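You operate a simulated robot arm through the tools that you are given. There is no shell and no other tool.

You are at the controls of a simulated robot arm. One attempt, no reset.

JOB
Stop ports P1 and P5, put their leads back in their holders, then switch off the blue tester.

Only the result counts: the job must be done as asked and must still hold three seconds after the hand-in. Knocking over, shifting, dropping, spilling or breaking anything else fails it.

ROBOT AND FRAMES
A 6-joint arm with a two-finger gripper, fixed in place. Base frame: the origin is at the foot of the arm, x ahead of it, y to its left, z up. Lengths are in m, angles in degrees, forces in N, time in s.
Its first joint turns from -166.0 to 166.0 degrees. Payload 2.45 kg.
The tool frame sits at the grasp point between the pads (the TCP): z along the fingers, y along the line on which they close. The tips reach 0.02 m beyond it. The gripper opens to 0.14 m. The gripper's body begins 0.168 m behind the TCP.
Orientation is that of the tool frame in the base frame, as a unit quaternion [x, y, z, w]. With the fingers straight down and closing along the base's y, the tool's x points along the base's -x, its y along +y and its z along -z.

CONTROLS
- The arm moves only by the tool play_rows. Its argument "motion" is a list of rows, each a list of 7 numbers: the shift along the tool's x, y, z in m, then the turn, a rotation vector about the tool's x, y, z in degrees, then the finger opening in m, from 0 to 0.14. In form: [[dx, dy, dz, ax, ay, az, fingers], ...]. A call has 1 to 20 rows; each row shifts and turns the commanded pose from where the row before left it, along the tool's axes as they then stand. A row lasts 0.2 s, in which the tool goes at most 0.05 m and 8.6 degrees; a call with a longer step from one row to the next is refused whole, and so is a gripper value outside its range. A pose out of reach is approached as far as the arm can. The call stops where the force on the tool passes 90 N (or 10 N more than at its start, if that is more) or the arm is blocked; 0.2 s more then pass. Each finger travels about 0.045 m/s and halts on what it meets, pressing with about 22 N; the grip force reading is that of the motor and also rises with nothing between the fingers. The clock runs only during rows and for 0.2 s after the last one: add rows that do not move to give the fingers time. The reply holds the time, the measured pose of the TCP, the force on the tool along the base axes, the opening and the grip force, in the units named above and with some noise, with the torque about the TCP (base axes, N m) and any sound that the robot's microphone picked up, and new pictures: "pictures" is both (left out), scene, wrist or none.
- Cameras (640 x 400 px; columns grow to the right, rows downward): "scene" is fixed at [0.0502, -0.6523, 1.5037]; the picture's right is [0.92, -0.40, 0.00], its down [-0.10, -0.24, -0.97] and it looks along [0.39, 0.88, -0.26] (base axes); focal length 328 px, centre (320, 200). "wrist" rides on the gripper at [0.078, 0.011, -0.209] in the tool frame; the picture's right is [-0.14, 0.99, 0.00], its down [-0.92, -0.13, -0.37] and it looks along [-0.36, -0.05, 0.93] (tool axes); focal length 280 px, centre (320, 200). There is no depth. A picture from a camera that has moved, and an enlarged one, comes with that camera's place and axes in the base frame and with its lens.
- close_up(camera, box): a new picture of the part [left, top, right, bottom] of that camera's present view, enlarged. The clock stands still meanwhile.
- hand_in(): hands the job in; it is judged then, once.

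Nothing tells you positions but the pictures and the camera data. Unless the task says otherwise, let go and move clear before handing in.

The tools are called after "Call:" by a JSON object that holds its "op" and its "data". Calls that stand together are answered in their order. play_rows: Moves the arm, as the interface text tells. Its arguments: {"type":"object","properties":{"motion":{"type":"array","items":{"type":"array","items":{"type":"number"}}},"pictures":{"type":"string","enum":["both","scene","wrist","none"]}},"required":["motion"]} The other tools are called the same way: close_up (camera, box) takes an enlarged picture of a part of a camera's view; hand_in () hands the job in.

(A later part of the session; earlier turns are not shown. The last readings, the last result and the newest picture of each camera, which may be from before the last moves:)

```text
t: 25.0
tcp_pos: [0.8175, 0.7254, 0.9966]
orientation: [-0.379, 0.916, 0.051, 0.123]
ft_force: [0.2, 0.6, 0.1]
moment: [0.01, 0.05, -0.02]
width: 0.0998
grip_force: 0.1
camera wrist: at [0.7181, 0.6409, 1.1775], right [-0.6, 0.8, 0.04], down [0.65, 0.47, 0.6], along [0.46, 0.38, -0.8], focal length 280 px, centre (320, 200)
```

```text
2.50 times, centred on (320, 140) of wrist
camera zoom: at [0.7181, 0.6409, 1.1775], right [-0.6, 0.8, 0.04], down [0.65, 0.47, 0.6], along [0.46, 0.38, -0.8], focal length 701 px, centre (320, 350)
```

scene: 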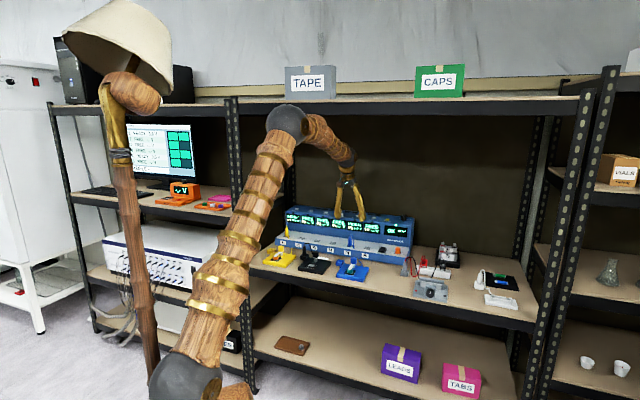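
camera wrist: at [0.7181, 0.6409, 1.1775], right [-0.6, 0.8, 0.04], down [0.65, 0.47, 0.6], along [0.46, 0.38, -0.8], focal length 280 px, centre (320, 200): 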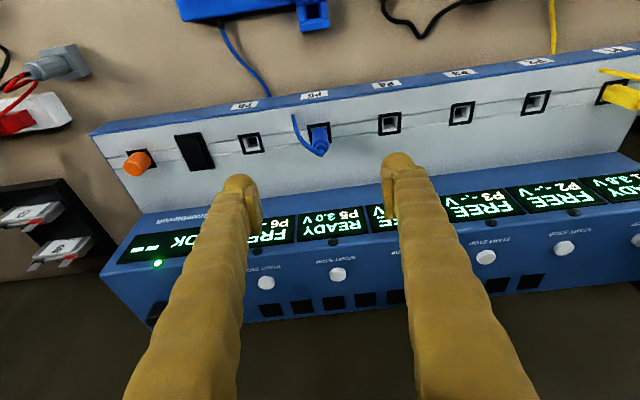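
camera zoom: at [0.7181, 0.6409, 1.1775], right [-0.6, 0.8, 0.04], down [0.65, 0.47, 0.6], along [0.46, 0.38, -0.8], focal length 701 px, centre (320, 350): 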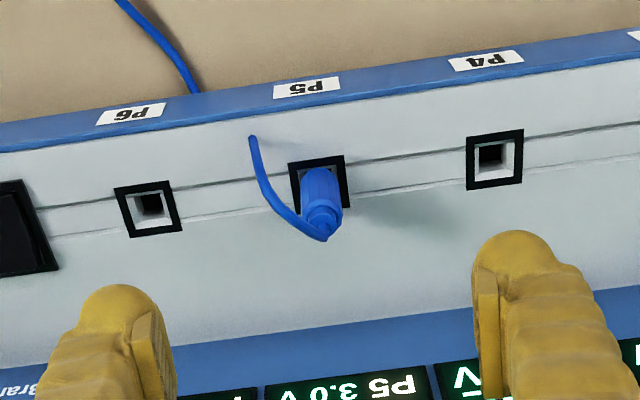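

The P5 plug is centred at about r=1.1105, t=0.0625 and its body top is near z≈0.856. I'll descend to just above it with the fingers at 6 cm and check alignment.

Call:
{"op": "play_rows", "data": {"motion": [[0.0022, 0.0009, 0.0328, 0, 0, 0, 0.06], [0.0022, 0.0009, 0.0328, 0, 0, 0, 0.06], [0.0022, 0.0009, 0.0328, 0, 0, 0, 0.06], [0, 0, 0, 0, 0, 0, 0.06]], "pictures": "wrist"}}

Call:
{"op": "close_up", "data": {"camera": "wrist", "box": [220, 100, 420, 260]}}

Call:
{"op": "close_up", "data": {"camera": "scene", "box": [290, 170, 430, 280]}}

```text
t: 26.0
tcp_pos: [0.8282, 0.741, 0.9007]
orientation: [-0.378, 0.916, 0.051, 0.122]
ft_force: [0.2, 0.1, -0.1]
moment: [0.02, 0.0, 0.01]
width: 0.0601
grip_force: 0.1
camera wrist: at [0.7283, 0.6575, 1.0822], right [-0.6, 0.8, 0.04], down [0.65, 0.47, 0.6], along [0.46, 0.38, -0.8], focal length 280 px, centre (320, 200)
```

wrist: 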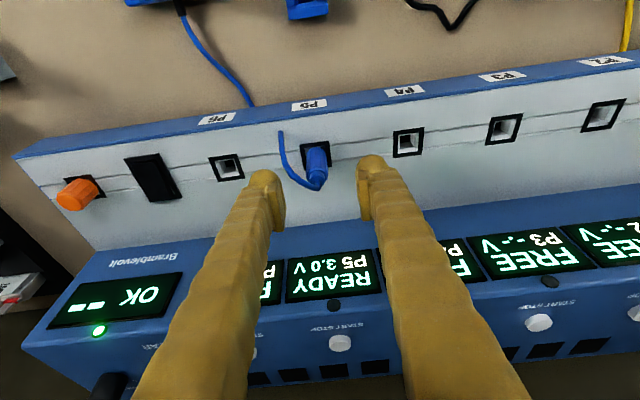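

```text
2.50 times, centred on (320, 180) of wrist
camera zoom: at [0.7283, 0.6575, 1.0822], right [-0.6, 0.8, 0.04], down [0.65, 0.47, 0.6], along [0.46, 0.38, -0.8], focal length 701 px, centre (320, 250)
```

zoom: 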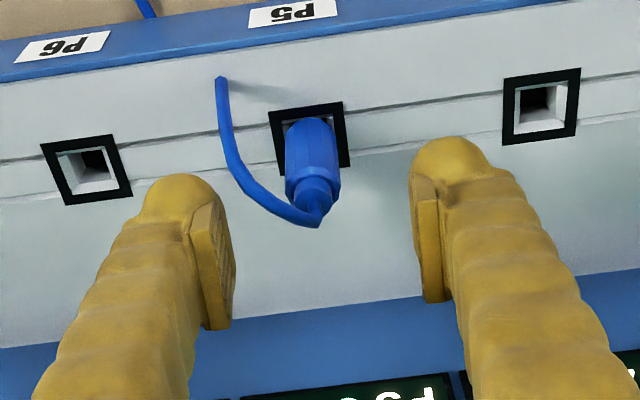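

```text
3.64 times, centred on (360, 225) of scene
camera zoom: at [0.0502, -0.6523, 1.5037], right [0.92, -0.4, 0.0], down [-0.1, -0.24, -0.97], along [0.39, 0.88, -0.26], focal length 1193 px, centre (174, 109)
```

zoom: 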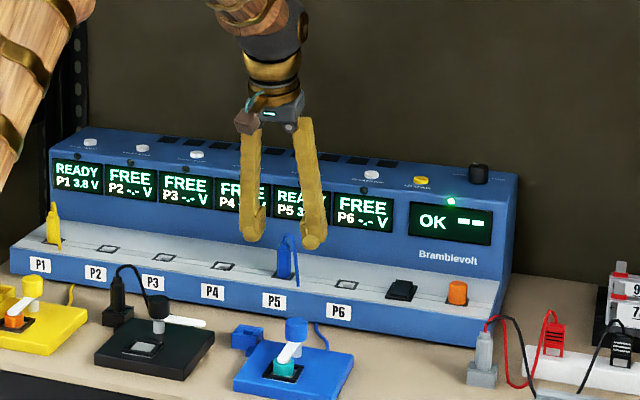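

The plug is centred between the fingers. I'll descend to the grip height with the fingers still open and check for contact.

Call:
{"op": "play_rows", "data": {"motion": [[0.0054, 0, 0.0217, 0, 0, 0, 0.06], [0.0054, 0, 0.0217, 0, 0, 0, 0.06], [0, 0, 0, 0, 0, 0, 0.06]], "pictures": "wrist"}}

Call:
{"op": "close_up", "data": {"camera": "wrist", "box": [220, 100, 420, 260]}}

Call:
{"op": "close_up", "data": {"camera": "scene", "box": [300, 190, 400, 280]}}

```text
t: 26.8
tcp_pos: [0.829, 0.7417, 0.8575]
orientation: [-0.378, 0.916, 0.05, 0.123]
ft_force: [-0.1, 0.1, 0.6]
moment: [0.0, 0.01, -0.01]
width: 0.0602
grip_force: 0.0
camera wrist: at [0.7297, 0.6576, 1.0383], right [-0.6, 0.8, 0.04], down [0.65, 0.47, 0.6], along [0.46, 0.38, -0.8], focal length 280 px, centre (320, 200)
```

wrist: 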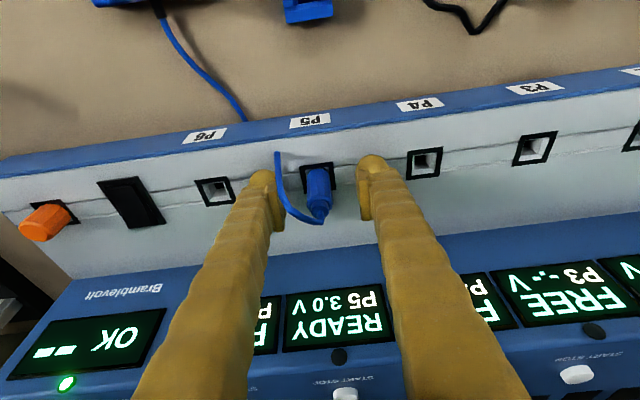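

```text
2.50 times, centred on (320, 180) of wrist
camera zoom: at [0.7297, 0.6576, 1.0383], right [-0.6, 0.8, 0.04], down [0.65, 0.47, 0.6], along [0.46, 0.38, -0.8], focal length 701 px, centre (320, 250)
```

zoom: 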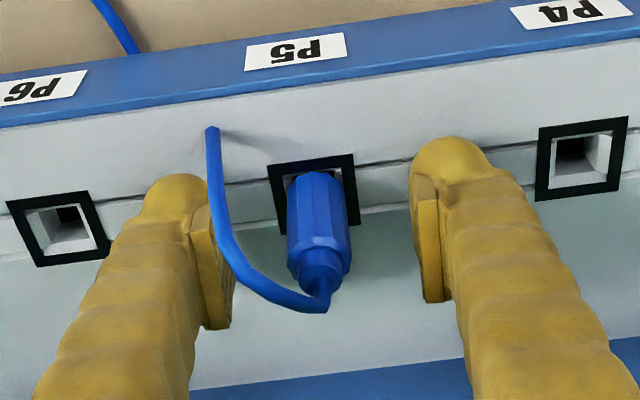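

```text
4.44 times, centred on (350, 235) of scene
camera zoom: at [0.0502, -0.6523, 1.5037], right [0.92, -0.4, 0.0], down [-0.1, -0.24, -0.97], along [0.39, 0.88, -0.26], focal length 1458 px, centre (187, 44)
```

zoom: 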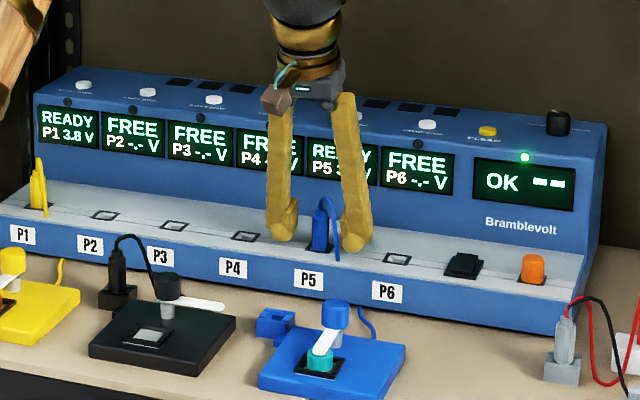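

The fingers straddle the plug without contact. I'll close on it.

Call:
{"op": "play_rows", "data": {"motion": [[0, 0, 0, 0, 0, 0, 0.0], [0, 0, 0, 0, 0, 0, 0.0], [0, 0, 0, 0, 0, 0, 0.0], [0, 0, 0, 0, 0, 0, 0.0]], "pictures": "wrist"}}

Call:
{"op": "close_up", "data": {"camera": "wrist", "box": [220, 100, 420, 260]}}

```text
t: 27.8
tcp_pos: [0.8286, 0.7411, 0.8585]
orientation: [-0.379, 0.916, 0.05, 0.122]
ft_force: [0.1, 0.0, -0.1]
moment: [0.0, -0.02, 0.02]
width: 0.018
grip_force: 22.1
camera wrist: at [0.7297, 0.6576, 1.0384], right [-0.6, 0.8, 0.04], down [0.65, 0.47, 0.6], along [0.46, 0.38, -0.8], focal length 280 px, centre (320, 200)
```

wrist: 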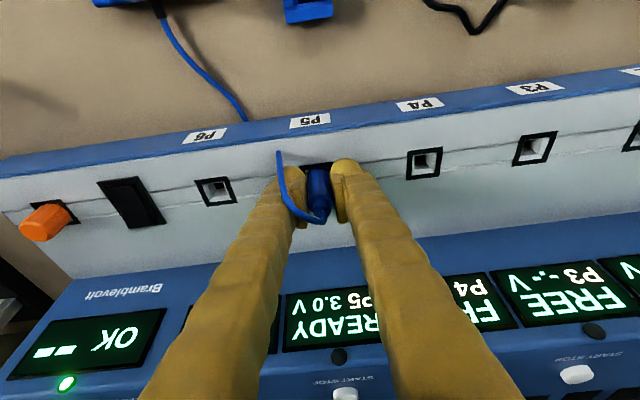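

```text
2.50 times, centred on (320, 180) of wrist
camera zoom: at [0.7297, 0.6576, 1.0384], right [-0.6, 0.8, 0.04], down [0.65, 0.47, 0.6], along [0.46, 0.38, -0.8], focal length 701 px, centre (320, 250)
```

zoom: 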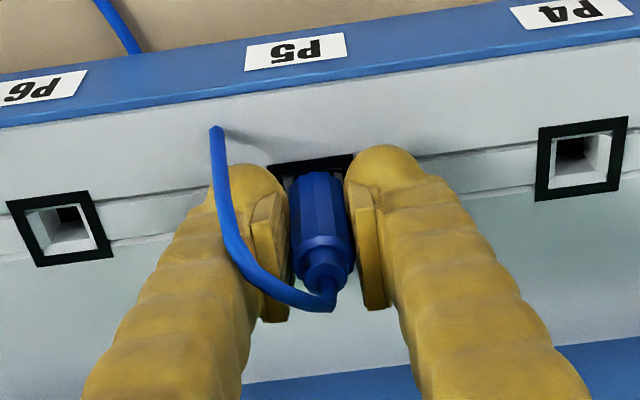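

The plug is gripped at an 18 mm width. I'll pull straight up slowly.

Call:
{"op": "play_rows", "data": {"motion": [[-0.0026, 0, -0.0097, 0, 0, 0, 0.0], [-0.0026, 0, -0.0097, 0, 0, 0, 0.0], [-0.0026, 0, -0.0097, 0, 0, 0, 0.0], [0, 0, 0, 0, 0, 0, 0.0]], "pictures": "both"}}

Call:
{"op": "close_up", "data": {"camera": "wrist", "box": [220, 100, 420, 260]}}

Call:
{"op": "close_up", "data": {"camera": "scene", "box": [300, 190, 400, 280]}}

```text
t: 28.8
tcp_pos: [0.8288, 0.739, 0.888]
orientation: [-0.378, 0.916, 0.05, 0.122]
ft_force: [0.9, -0.4, -1.1]
moment: [-0.03, 0.01, -0.02]
width: 0.0177
grip_force: 22.3
camera wrist: at [0.7294, 0.6556, 1.0684], right [-0.6, 0.8, 0.04], down [0.65, 0.47, 0.6], along [0.46, 0.38, -0.8], focal length 280 px, centre (320, 200)
```

scene: 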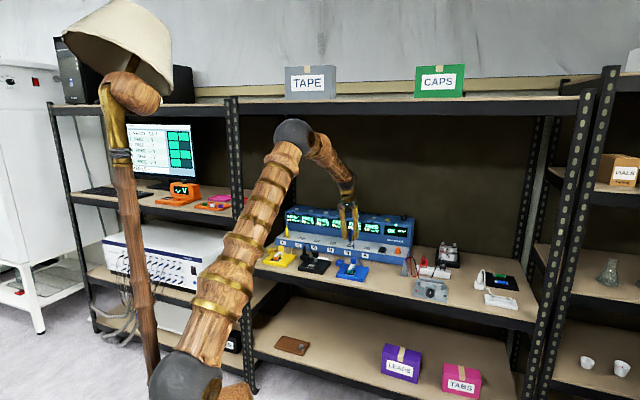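
wrist: 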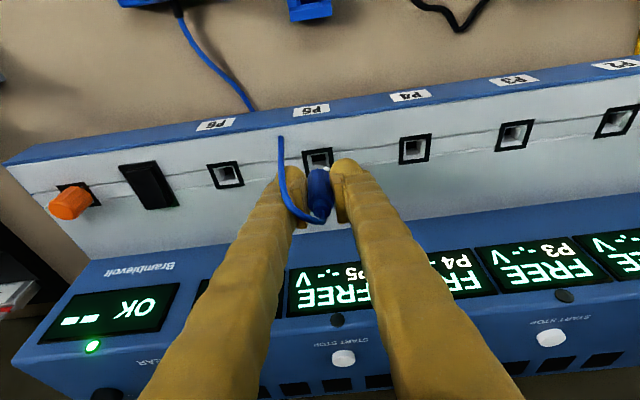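

```text
2.50 times, centred on (320, 180) of wrist
camera zoom: at [0.7294, 0.6556, 1.0684], right [-0.6, 0.8, 0.04], down [0.65, 0.47, 0.6], along [0.46, 0.38, -0.8], focal length 701 px, centre (320, 250)
```

zoom: 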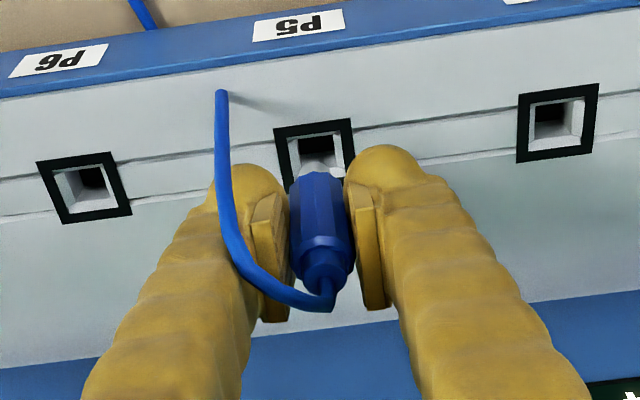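

```text
4.44 times, centred on (350, 235) of scene
camera zoom: at [0.0502, -0.6523, 1.5037], right [0.92, -0.4, 0.0], down [-0.1, -0.24, -0.97], along [0.39, 0.88, -0.26], focal length 1458 px, centre (187, 44)
```

zoom: 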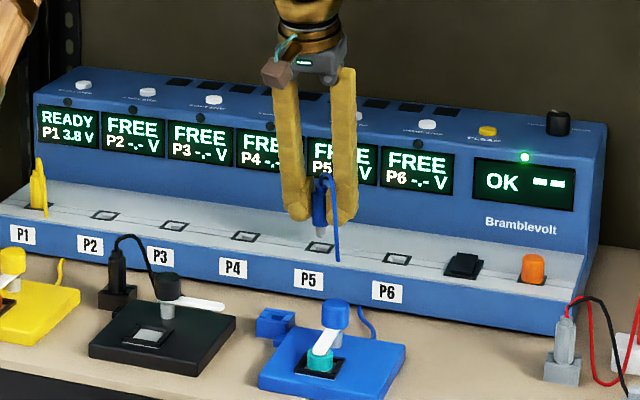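

The plug is out and P5 now shows FREE. I'll lift it clear and carry it inward, above the blue holder.

Call:
{"op": "play_rows", "data": {"motion": [[-0.0053, 0, -0.0193, 0, 0, 0, 0.0], [-0.0053, 0, -0.0193, 0, 0, 0, 0.0], [0.0258, 0.0018, -0.007, 0, 0, 0, 0.0], [0.0258, 0.0018, -0.007, 0, 0, 0, 0.0], [0.0258, 0.0018, -0.007, 0, 0, 0, 0.0], [0.0258, 0.0018, -0.007, 0, 0, 0, 0.0], [0.0258, 0.0018, -0.007, 0, 0, 0, 0.0], [0, 0, 0, 0, 0, 0, 0.0]], "pictures": "both"}}

Call:
{"op": "close_up", "data": {"camera": "wrist", "box": [220, 60, 420, 260]}}

Call:
{"op": "close_up", "data": {"camera": "scene", "box": [300, 200, 400, 290]}}

```text
t: 30.6
tcp_pos: [0.7288, 0.6504, 0.931]
orientation: [-0.38, 0.916, 0.051, 0.123]
ft_force: [0.1, -0.3, 0.1]
moment: [-0.04, 0.01, 0.02]
width: 0.018
grip_force: 21.9
camera wrist: at [0.6298, 0.5666, 1.1113], right [-0.6, 0.8, 0.04], down [0.65, 0.47, 0.6], along [0.46, 0.38, -0.8], focal length 280 px, centre (320, 200)
```

scene: 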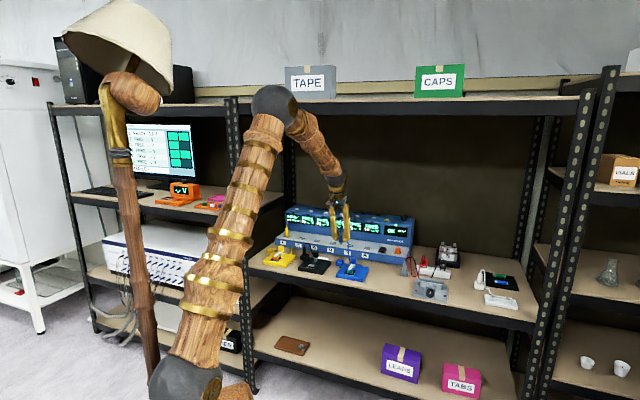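
wrist: 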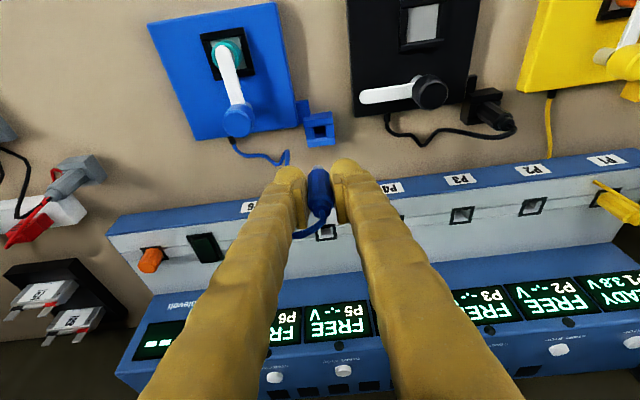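

```text
2.00 times, centred on (320, 160) of wrist
camera zoom: at [0.6298, 0.5666, 1.1113], right [-0.6, 0.8, 0.04], down [0.65, 0.47, 0.6], along [0.46, 0.38, -0.8], focal length 561 px, centre (320, 280)
```

zoom: 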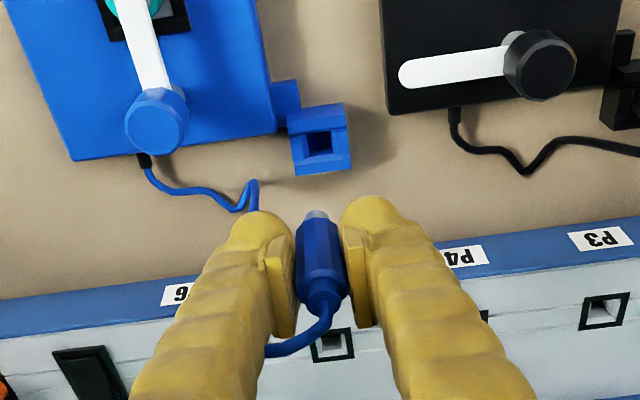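

```text
4.44 times, centred on (350, 245) of scene
camera zoom: at [0.0502, -0.6523, 1.5037], right [0.92, -0.4, 0.0], down [-0.1, -0.24, -0.97], along [0.39, 0.88, -0.26], focal length 1458 px, centre (187, 0)
```

zoom: 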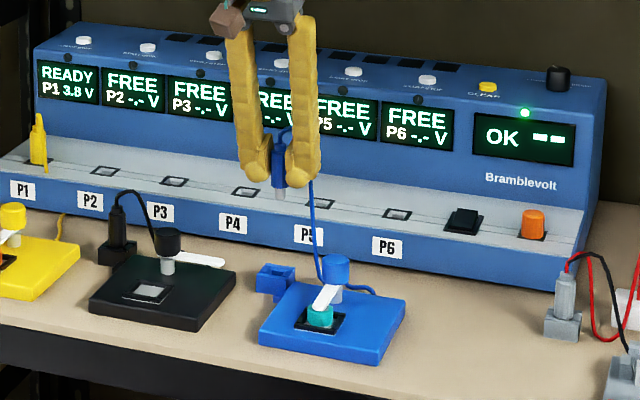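

I need precise alignment for the insertion, so I'll zoom in on the holder and the plug tip.

Call:
{"op": "close_up", "data": {"camera": "wrist", "box": [285, 100, 355, 150]}}

Call:
{"op": "close_up", "data": {"camera": "wrist", "box": [285, 150, 355, 200]}}

Call:
{"op": "close_up", "data": {"camera": "scene", "box": [340, 225, 380, 275]}}

```text
8.00 times, centred on (320, 125) of wrist
camera zoom: at [0.6298, 0.5666, 1.1113], right [-0.6, 0.8, 0.04], down [0.65, 0.47, 0.6], along [0.46, 0.38, -0.8], focal length 2243 px, centre (320, 800)
```

zoom: 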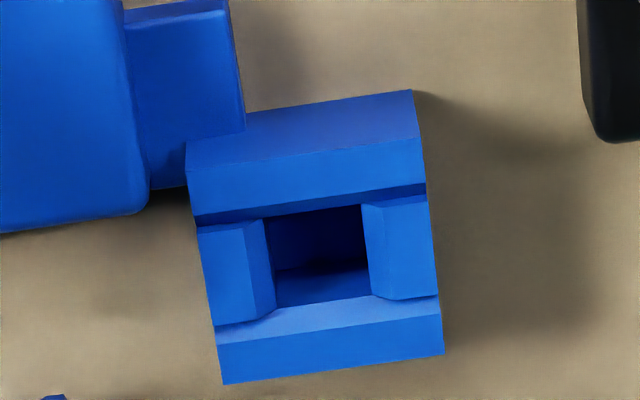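

```text
8.00 times, centred on (320, 175) of wrist
camera zoom: at [0.6298, 0.5666, 1.1113], right [-0.6, 0.8, 0.04], down [0.65, 0.47, 0.6], along [0.46, 0.38, -0.8], focal length 2243 px, centre (320, 400)
```

zoom: 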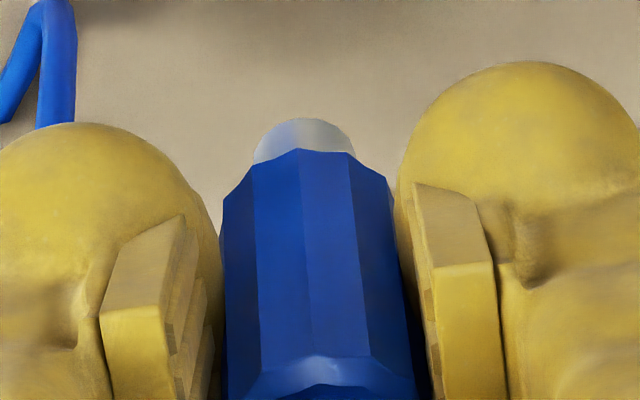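

```text
8.00 times, centred on (360, 250) of scene
camera zoom: at [0.0502, -0.6523, 1.5037], right [0.92, -0.4, 0.0], down [-0.1, -0.24, -0.97], along [0.39, 0.88, -0.26], focal length 2625 px, centre (0, -200)
```

zoom: 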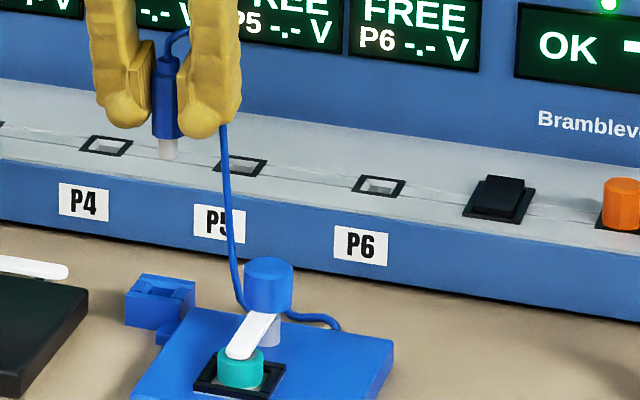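

The holder hole is about 17 mm and the plug tip about 12 mm. I need roughly 5 mm outward and 4 mm left, then I'll descend to just above the cup to fine-tune.

Call:
{"op": "play_rows", "data": {"motion": [[0.0068, 0.002, 0.035, 0, 0, 0, 0.0], [0.0068, 0.002, 0.035, 0, 0, 0, 0.0], [0, 0, 0, 0, 0, 0, 0.0]], "pictures": "wrist"}}

Call:
{"op": "close_up", "data": {"camera": "wrist", "box": [280, 120, 360, 200]}}

Call:
{"op": "close_up", "data": {"camera": "scene", "box": [330, 225, 380, 275]}}

```text
t: 31.4
tcp_pos: [0.7295, 0.6591, 0.8582]
orientation: [-0.378, 0.916, 0.051, 0.122]
ft_force: [0.3, 0.7, 0.2]
moment: [0.01, 0.02, 0.0]
width: 0.018
grip_force: 21.6
camera wrist: at [0.6305, 0.5738, 1.0393], right [-0.6, 0.8, 0.04], down [0.65, 0.47, 0.6], along [0.46, 0.38, -0.8], focal length 280 px, centre (320, 200)
```

wrist: 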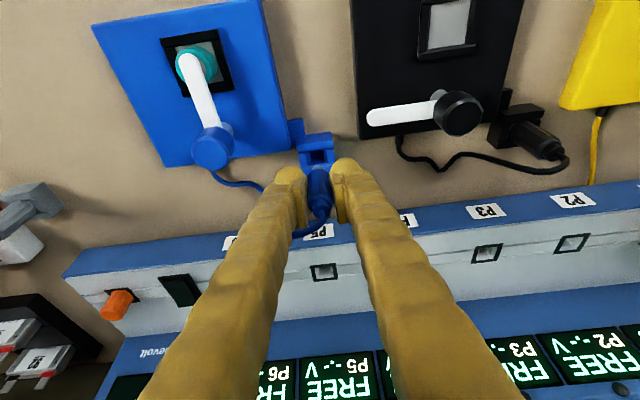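

```text
5.00 times, centred on (320, 160) of wrist
camera zoom: at [0.6305, 0.5738, 1.0393], right [-0.6, 0.8, 0.04], down [0.65, 0.47, 0.6], along [0.46, 0.38, -0.8], focal length 1402 px, centre (320, 400)
```

zoom: 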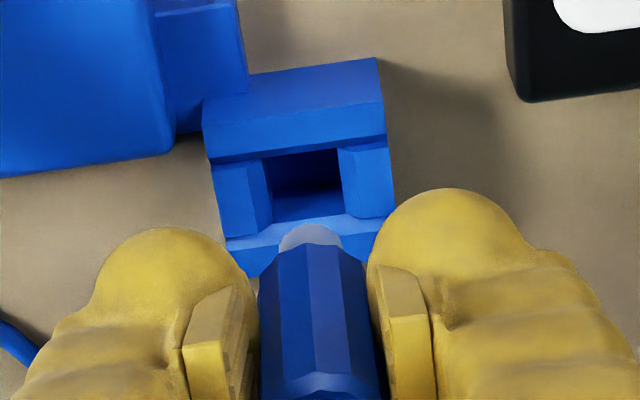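

```text
8.00 times, centred on (355, 250) of scene
camera zoom: at [0.0502, -0.6523, 1.5037], right [0.92, -0.4, 0.0], down [-0.1, -0.24, -0.97], along [0.39, 0.88, -0.26], focal length 2625 px, centre (40, -200)
```

zoom: 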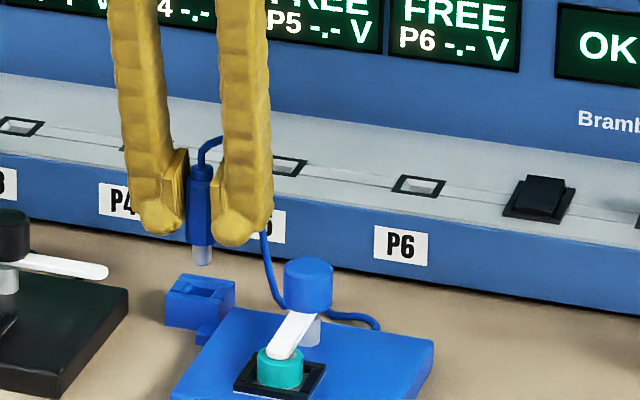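

The plug and hole agree to within about 2 mm. I'll shift 1.5 mm inward and lower gently into the cup, checking the force.

Call:
{"op": "play_rows", "data": {"motion": [[0.0042, 0, 0.0102, 0, 0, 0, 0.0], [0.0028, 0, 0.0106, 0, 0, 0, 0.0], [0, 0, 0, 0, 0, 0, 0.0]], "pictures": "wrist"}}

Call:
{"op": "close_up", "data": {"camera": "wrist", "box": [280, 120, 360, 200]}}

Call:
{"op": "close_up", "data": {"camera": "scene", "box": [330, 225, 380, 275]}}

```text
t: 32.2
tcp_pos: [0.7287, 0.6578, 0.8384]
orientation: [-0.378, 0.916, 0.05, 0.122]
ft_force: [0.2, 0.5, 0.1]
moment: [0.01, -0.02, 0.02]
width: 0.0176
grip_force: 21.9
camera wrist: at [0.629, 0.5728, 1.0175], right [-0.6, 0.8, 0.04], down [0.65, 0.47, 0.6], along [0.46, 0.38, -0.8], focal length 280 px, centre (320, 200)
```

wrist: 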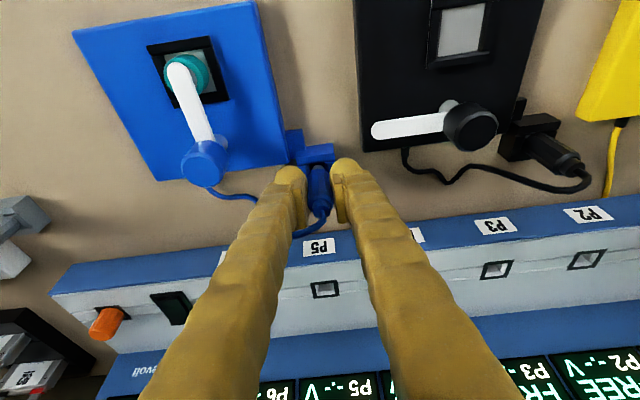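

```text
5.00 times, centred on (320, 160) of wrist
camera zoom: at [0.629, 0.5728, 1.0175], right [-0.6, 0.8, 0.04], down [0.65, 0.47, 0.6], along [0.46, 0.38, -0.8], focal length 1402 px, centre (320, 400)
```

zoom: 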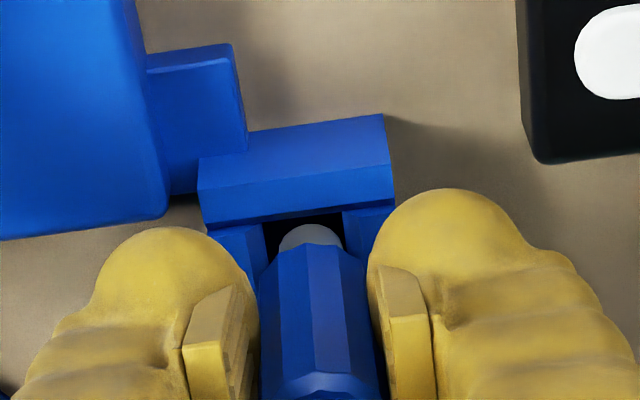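

```text
8.00 times, centred on (355, 250) of scene
camera zoom: at [0.0502, -0.6523, 1.5037], right [0.92, -0.4, 0.0], down [-0.1, -0.24, -0.97], along [0.39, 0.88, -0.26], focal length 2625 px, centre (40, -200)
```

zoom: 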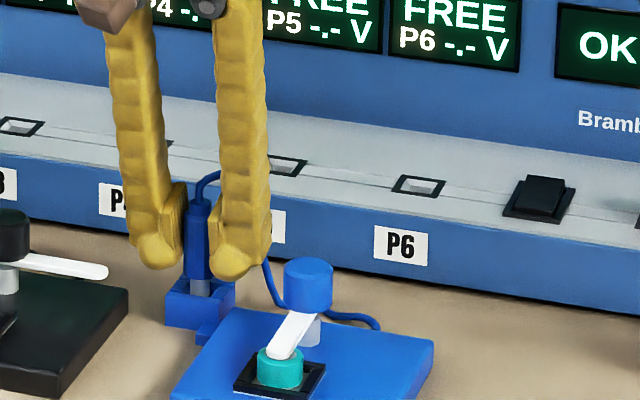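

The metal tip is entering the hole with no contact force. I'll continue down in small steps.

Call:
{"op": "play_rows", "data": {"motion": [[0.0016, 0, 0.0058, 0, 0, 0, 0.0], [0.0016, 0, 0.0058, 0, 0, 0, 0.0], [0, 0, 0, 0, 0, 0, 0.0]], "pictures": "wrist"}}

Call:
{"op": "close_up", "data": {"camera": "wrist", "box": [280, 120, 360, 200]}}

Call:
{"op": "close_up", "data": {"camera": "scene", "box": [330, 225, 380, 275]}}

```text
t: 33.0
tcp_pos: [0.7281, 0.6568, 0.8244]
orientation: [-0.378, 0.916, 0.05, 0.123]
ft_force: [3.2, 1.7, 19.4]
moment: [0.2, -0.21, 0.0]
width: 0.0182
grip_force: 22.2
camera wrist: at [0.629, 0.5722, 1.0049], right [-0.6, 0.8, 0.04], down [0.65, 0.47, 0.6], along [0.46, 0.39, -0.8], focal length 280 px, centre (320, 200)
```

wrist: 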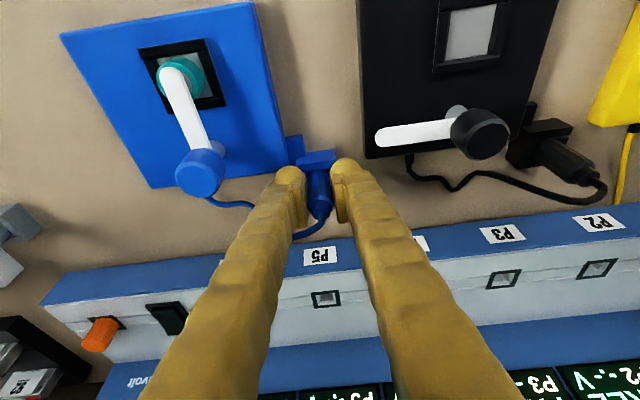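

```text
5.00 times, centred on (320, 160) of wrist
camera zoom: at [0.629, 0.5722, 1.0049], right [-0.6, 0.8, 0.04], down [0.65, 0.47, 0.6], along [0.46, 0.39, -0.8], focal length 1402 px, centre (320, 400)
```

zoom: 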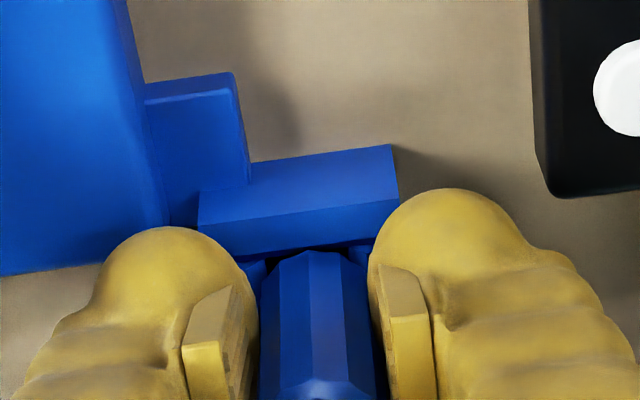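

```text
8.00 times, centred on (355, 250) of scene
camera zoom: at [0.0502, -0.6523, 1.5037], right [0.92, -0.4, 0.0], down [-0.1, -0.24, -0.97], along [0.39, 0.88, -0.26], focal length 2625 px, centre (40, -200)
```

zoom: 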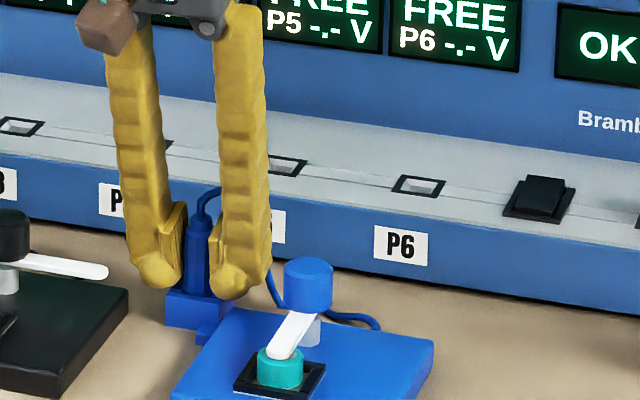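

The plug is seated, with 19 N of upward force and its body flush on the cup. I'll ease off 1 mm and open the fingers moderately to release it.

Call:
{"op": "play_rows", "data": {"motion": [[-0.0003, 0, -0.001, 0, 0, 0, 0.0], [0, 0, 0, 0, 0, 0, 0.03], [0, 0, 0, 0, 0, 0, 0.05], [0, 0, 0, 0, 0, 0, 0.05], [0, 0, 0, 0, 0, 0, 0.05]], "pictures": "wrist"}}

Call:
{"op": "close_up", "data": {"camera": "wrist", "box": [280, 120, 360, 220]}}

Call:
{"op": "close_up", "data": {"camera": "scene", "box": [330, 225, 380, 275]}}

```text
t: 34.2
tcp_pos: [0.7277, 0.6569, 0.825]
orientation: [-0.379, 0.916, 0.05, 0.121]
ft_force: [0.1, 0.8, -0.3]
moment: [0.02, 0.0, 0.01]
width: 0.05
grip_force: 0.1
camera wrist: at [0.6292, 0.5724, 1.005], right [-0.6, 0.8, 0.04], down [0.65, 0.47, 0.6], along [0.46, 0.38, -0.8], focal length 280 px, centre (320, 200)
```

wrist: 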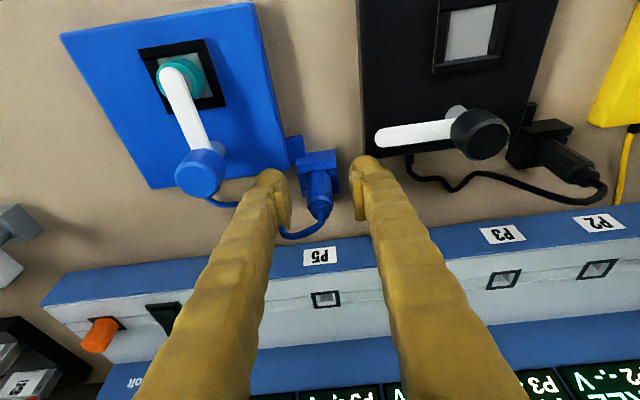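

```text
4.00 times, centred on (320, 170) of wrist
camera zoom: at [0.6292, 0.5724, 1.005], right [-0.6, 0.8, 0.04], down [0.65, 0.47, 0.6], along [0.46, 0.38, -0.8], focal length 1122 px, centre (320, 320)
```

zoom: 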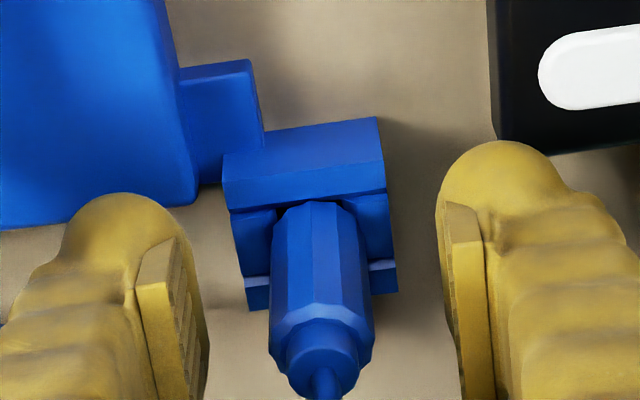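

```text
8.00 times, centred on (355, 250) of scene
camera zoom: at [0.0502, -0.6523, 1.5037], right [0.92, -0.4, 0.0], down [-0.1, -0.24, -0.97], along [0.39, 0.88, -0.26], focal length 2625 px, centre (40, -200)
```

zoom: 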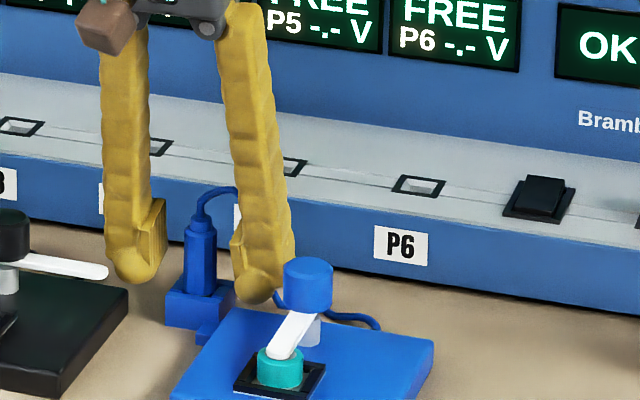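

The blue lead is standing in its holder. I'll rise straight up, then yaw the tool 45° so the arm stays clear of the front-left post at the yellow holder, and tilt to 30°.

Call:
{"op": "play_rows", "data": {"motion": [[-0.0078, 0, -0.029, 0, 0, 0, 0.05], [-0.0117, 0, -0.0435, 0, 0, 0, 0.05], [-0.0117, 0, -0.0435, 0, 0, 0, 0.05], [0, 0, 0, -1.94, 0, -7.24, 0.06], [0, 0, 0, -1.94, 0, -7.24, 0.06], [0, 0, 0, -1.94, 0, -7.24, 0.06], [0, 0, 0, -1.94, 0, -7.24, 0.06], [0, 0, 0, -1.94, 0, -7.24, 0.06], [0, 0, 0, -1.94, 0, -7.24, 0.06], [0, 0, 0, 0, -7.5, 0, 0.06], [0, 0, 0, 0, -7.5, 0, 0.06], [0, 0, 0, 0, 0, 0, 0.06]]}}

Call:
{"op": "close_up", "data": {"camera": "scene", "box": [260, 210, 400, 300]}}

```text
t: 36.8
tcp_pos: [0.7282, 0.6553, 0.9453]
orientation: [-0.682, 0.683, 0.183, 0.186]
ft_force: [0.6, 0.4, 0.4]
moment: [-0.03, -0.01, 0.0]
width: 0.0599
grip_force: 0.0
camera wrist: at [0.7176, 0.4837, 1.0855], right [-0.99, 0.12, 0.07], down [0.13, 0.61, 0.78], along [0.05, 0.78, -0.62], focal length 280 px, centre (320, 200)
```

scene: 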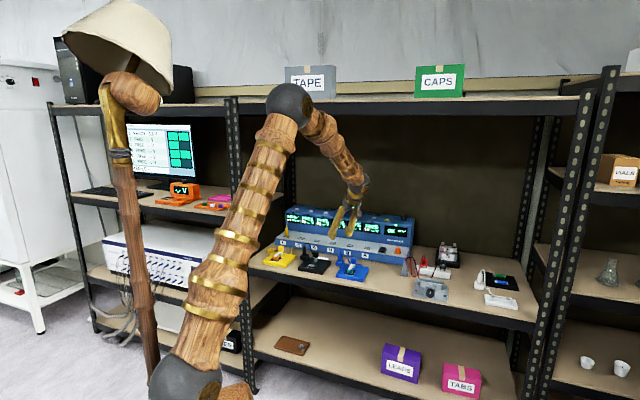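
wrist: 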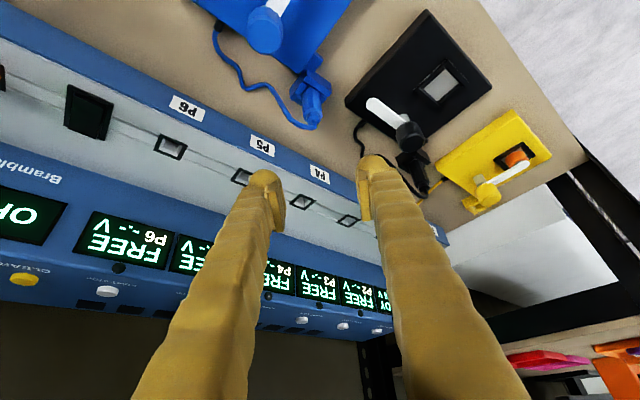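

```text
4.44 times, centred on (330, 255) of scene
camera zoom: at [0.0502, -0.6523, 1.5037], right [0.92, -0.4, 0.0], down [-0.1, -0.24, -0.97], along [0.39, 0.88, -0.26], focal length 1458 px, centre (276, -44)
```

zoom: 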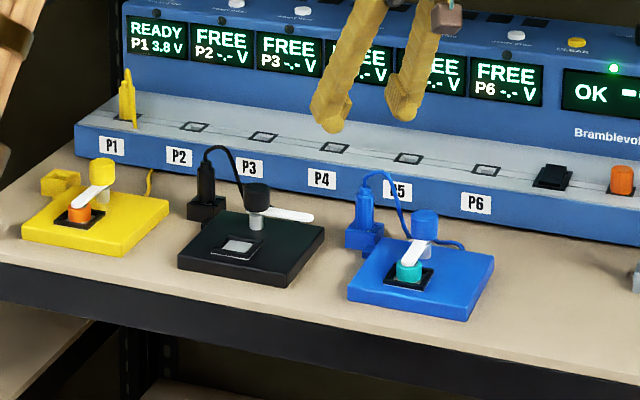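

The blue plug sits in its holder just like the black one does. Next I'll travel at a safe height to hover above P1's yellow plug.

Call:
{"op": "play_rows", "data": {"motion": [[-0.0357, 0.0178, 0.0156, 0, 0, 0, 0.06], [-0.0357, 0.0178, 0.0156, 0, 0, 0, 0.06], [-0.0357, 0.0178, 0.0156, 0, 0, 0, 0.06], [-0.0357, 0.0178, 0.0156, 0, 0, 0, 0.06], [-0.0357, 0.0178, 0.0156, 0, 0, 0, 0.06], [-0.0357, 0.0178, 0.0156, 0, 0, 0, 0.06], [-0.0357, 0.0178, 0.0156, 0, 0, 0, 0.06], [-0.0357, 0.0178, 0.0156, 0, 0, 0, 0.06], [-0.0357, 0.0178, 0.0156, 0, 0, 0, 0.06], [0, 0, 0, 0, 0, 0, 0.06]]}}

Call:
{"op": "close_up", "data": {"camera": "wrist", "box": [260, 80, 420, 220]}}

```text
t: 39.0
tcp_pos: [0.5691, 1.006, 0.9845]
orientation: [-0.682, 0.684, 0.182, 0.186]
ft_force: [-0.4, 0.1, 0.3]
moment: [-0.02, 0.02, 0.01]
width: 0.0601
grip_force: 0.1
camera wrist: at [0.5582, 0.8345, 1.1249], right [-0.99, 0.12, 0.07], down [0.13, 0.61, 0.78], along [0.05, 0.78, -0.62], focal length 280 px, centre (320, 200)
```

scene: 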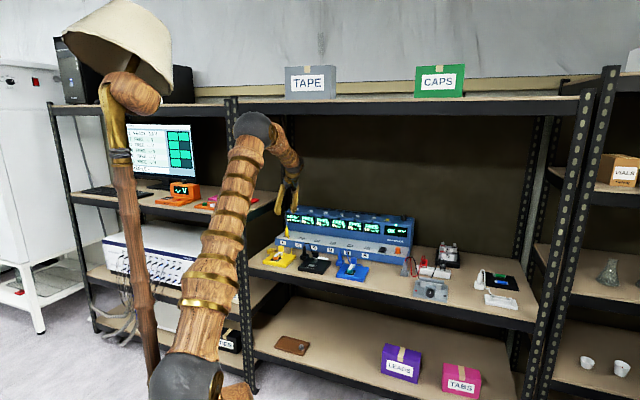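
wrist: 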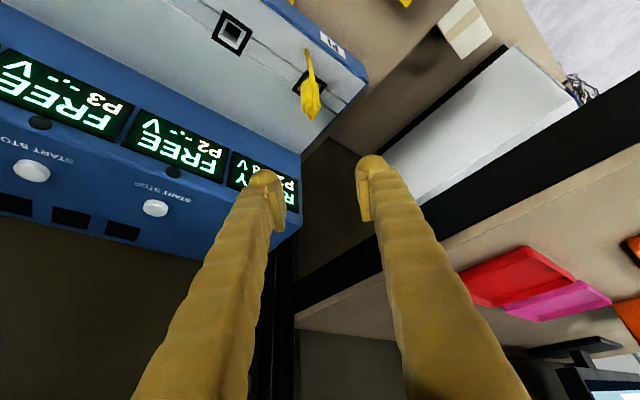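

```text
2.86 times, centred on (340, 150) of wrist
camera zoom: at [0.5582, 0.8345, 1.1249], right [-0.99, 0.12, 0.07], down [0.13, 0.61, 0.78], along [0.05, 0.78, -0.62], focal length 801 px, centre (263, 343)
```

zoom: 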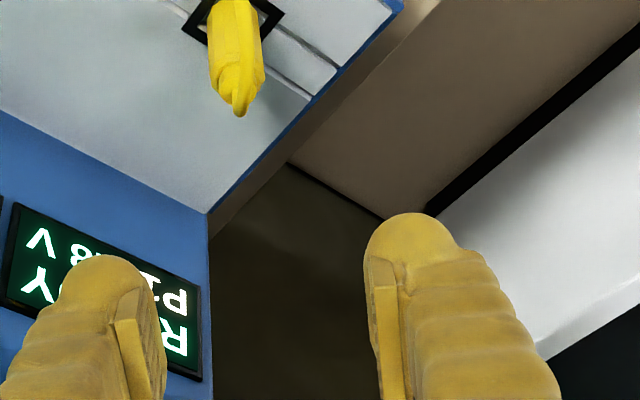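

Call:
{"op": "close_up", "data": {"camera": "wrist", "box": [270, 40, 350, 130]}}

Call:
{"op": "close_up", "data": {"camera": "scene", "box": [250, 190, 330, 280]}}

```text
4.44 times, centred on (310, 85) of wrist
camera zoom: at [0.5582, 0.8345, 1.1249], right [-0.99, 0.12, 0.07], down [0.13, 0.61, 0.78], along [0.05, 0.78, -0.62], focal length 1246 px, centre (364, 711)
```

zoom: 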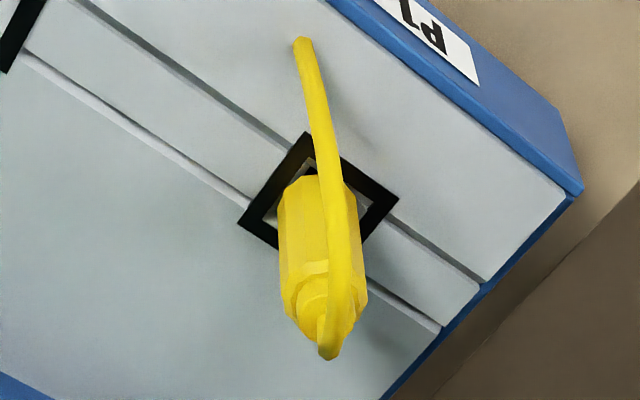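

```text
4.44 times, centred on (290, 235) of scene
camera zoom: at [0.0502, -0.6523, 1.5037], right [0.92, -0.4, 0.0], down [-0.1, -0.24, -0.97], along [0.39, 0.88, -0.26], focal length 1458 px, centre (453, 44)
```

zoom: 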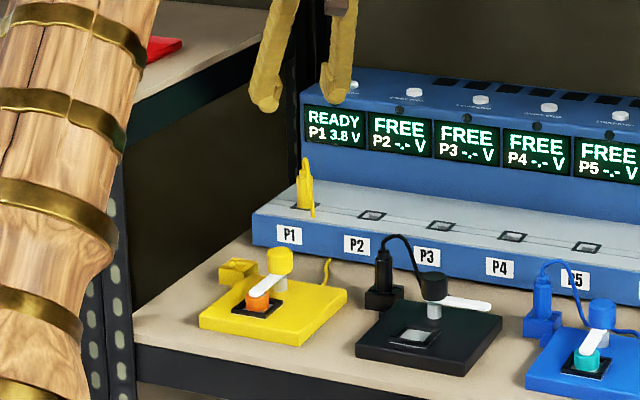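

The P1 port is at about (0.571, 1.003) and the plug is vertical. I'll descend to just above the grip height and check.

Call:
{"op": "play_rows", "data": {"motion": [[0.0226, -0.001, 0.0358, 0, 0, 0, 0.06], [0.0226, -0.001, 0.0358, 0, 0, 0, 0.06], [0, 0, 0, 0, 0, 0, 0.06]], "pictures": "wrist"}}

Call:
{"op": "close_up", "data": {"camera": "wrist", "box": [240, 100, 400, 240]}}

Call:
{"op": "close_up", "data": {"camera": "scene", "box": [250, 190, 330, 280]}}

```text
t: 39.8
tcp_pos: [0.5695, 1.0014, 0.8972]
orientation: [-0.682, 0.684, 0.182, 0.186]
ft_force: [-0.4, -0.1, 0.7]
moment: [0.0, 0.02, -0.02]
width: 0.0601
grip_force: 0.1
camera wrist: at [0.5586, 0.8299, 1.0389], right [-0.99, 0.12, 0.07], down [0.13, 0.61, 0.78], along [0.05, 0.78, -0.62], focal length 280 px, centre (320, 200)
```

wrist: 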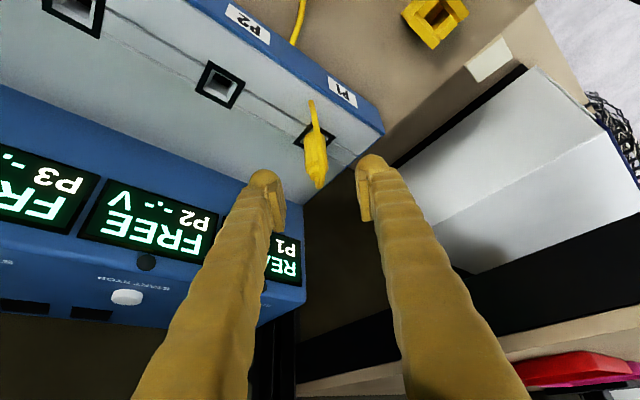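

```text
2.86 times, centred on (320, 170) of wrist
camera zoom: at [0.5586, 0.8299, 1.0389], right [-0.99, 0.12, 0.07], down [0.13, 0.61, 0.78], along [0.05, 0.78, -0.62], focal length 801 px, centre (320, 286)
```

zoom: 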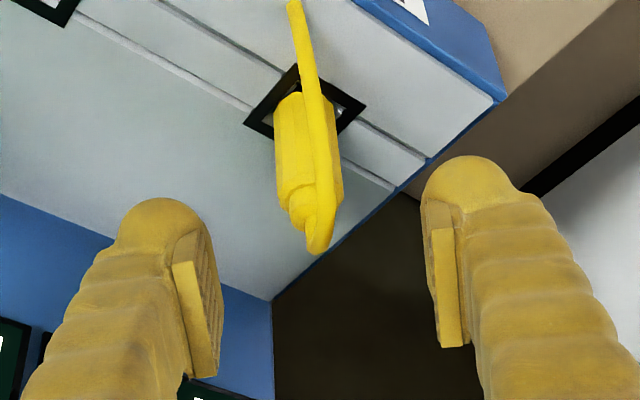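

```text
4.44 times, centred on (290, 235) of scene
camera zoom: at [0.0502, -0.6523, 1.5037], right [0.92, -0.4, 0.0], down [-0.1, -0.24, -0.97], along [0.39, 0.88, -0.26], focal length 1458 px, centre (453, 44)
```

zoom: 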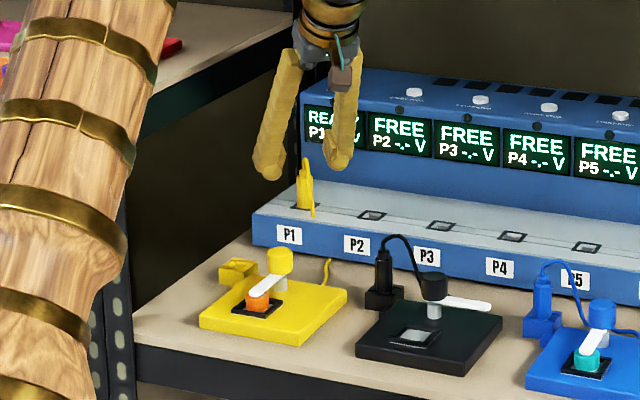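

The alignment is good, so I'll lower to the grip height and close on the yellow plug.

Call:
{"op": "play_rows", "data": {"motion": [[0.0093, -0.0006, 0.017, 0, 0, 0, 0.06], [0.0093, -0.0006, 0.017, 0, 0, 0, 0.06], [0, 0, 0, 0, 0, 0, 0.06]], "pictures": "wrist"}}

Call:
{"op": "close_up", "data": {"camera": "wrist", "box": [240, 100, 400, 240]}}

Call:
{"op": "close_up", "data": {"camera": "scene", "box": [250, 190, 330, 280]}}

```text
t: 40.6
tcp_pos: [0.5715, 1.0025, 0.8584]
orientation: [-0.682, 0.683, 0.183, 0.184]
ft_force: [0.7, -0.3, -0.1]
moment: [0.03, -0.01, 0.01]
width: 0.0602
grip_force: 0.1
camera wrist: at [0.5606, 0.8306, 0.9993], right [-0.99, 0.12, 0.07], down [0.13, 0.61, 0.78], along [0.05, 0.78, -0.62], focal length 280 px, centre (320, 200)
```

wrist: 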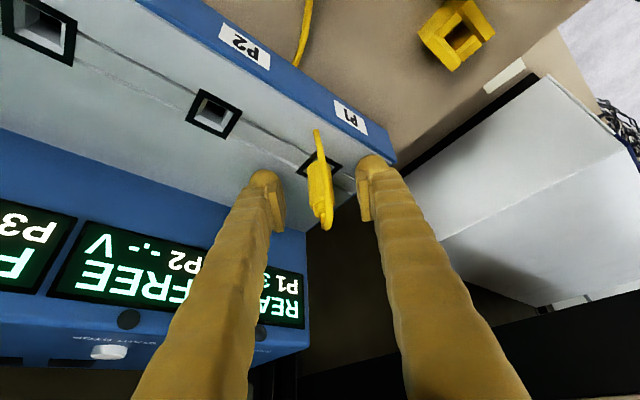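

```text
2.86 times, centred on (320, 170) of wrist
camera zoom: at [0.5606, 0.8306, 0.9993], right [-0.99, 0.12, 0.07], down [0.13, 0.61, 0.78], along [0.05, 0.78, -0.62], focal length 801 px, centre (320, 286)
```

zoom: 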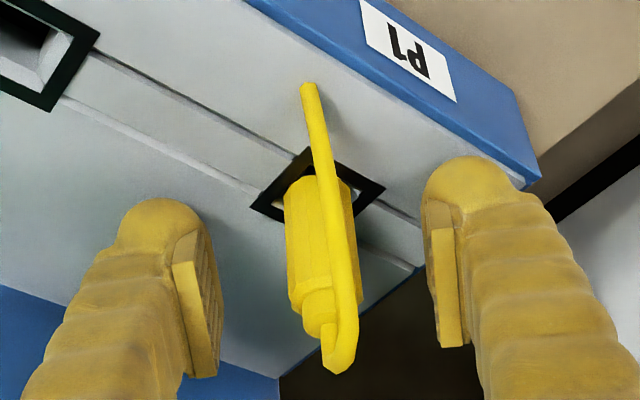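

```text
4.44 times, centred on (290, 235) of scene
camera zoom: at [0.0502, -0.6523, 1.5037], right [0.92, -0.4, 0.0], down [-0.1, -0.24, -0.97], along [0.39, 0.88, -0.26], focal length 1458 px, centre (453, 44)
```

zoom: 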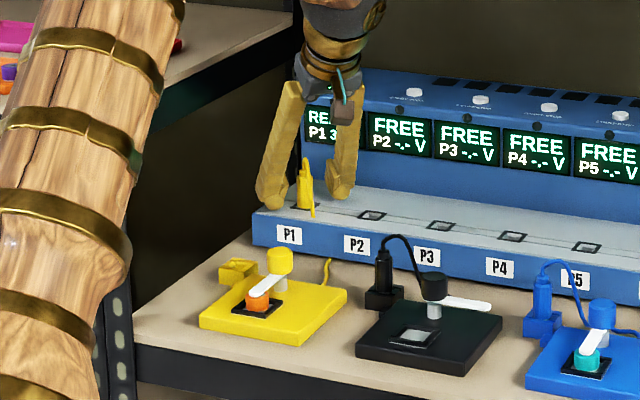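

Call:
{"op": "play_rows", "data": {"motion": [[0, 0, 0, 0, 0, 0, 0.0], [0, 0, 0, 0, 0, 0, 0.0], [0, 0, 0, 0, 0, 0, 0.0], [0, 0, 0, 0, 0, 0, 0.0]], "pictures": "wrist"}}

Call:
{"op": "close_up", "data": {"camera": "wrist", "box": [240, 100, 400, 240]}}

```text
t: 41.6
tcp_pos: [0.5721, 1.0041, 0.8586]
orientation: [-0.682, 0.684, 0.182, 0.185]
ft_force: [-0.9, -0.2, -0.1]
moment: [0.0, 0.01, 0.02]
width: 0.0177
grip_force: 21.8
camera wrist: at [0.5605, 0.8305, 0.9993], right [-0.99, 0.12, 0.07], down [0.13, 0.61, 0.78], along [0.05, 0.78, -0.62], focal length 280 px, centre (320, 200)
```

wrist: 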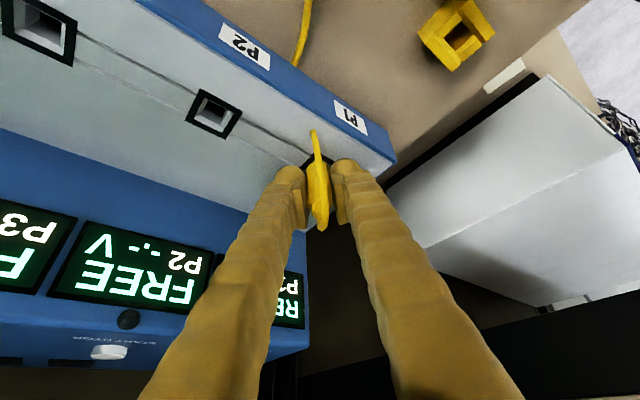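

```text
2.86 times, centred on (320, 170) of wrist
camera zoom: at [0.5605, 0.8305, 0.9993], right [-0.99, 0.12, 0.07], down [0.13, 0.61, 0.78], along [0.05, 0.78, -0.62], focal length 801 px, centre (320, 286)
```

zoom: 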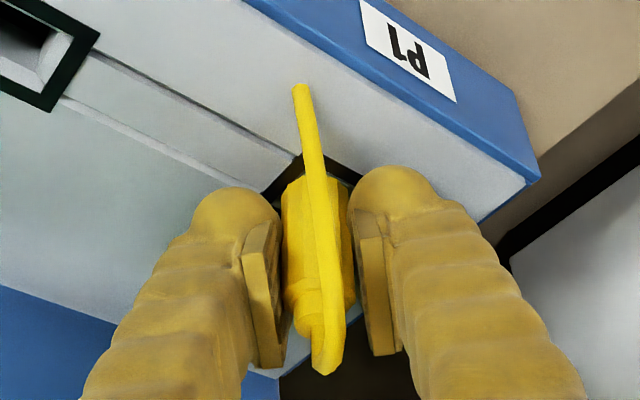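

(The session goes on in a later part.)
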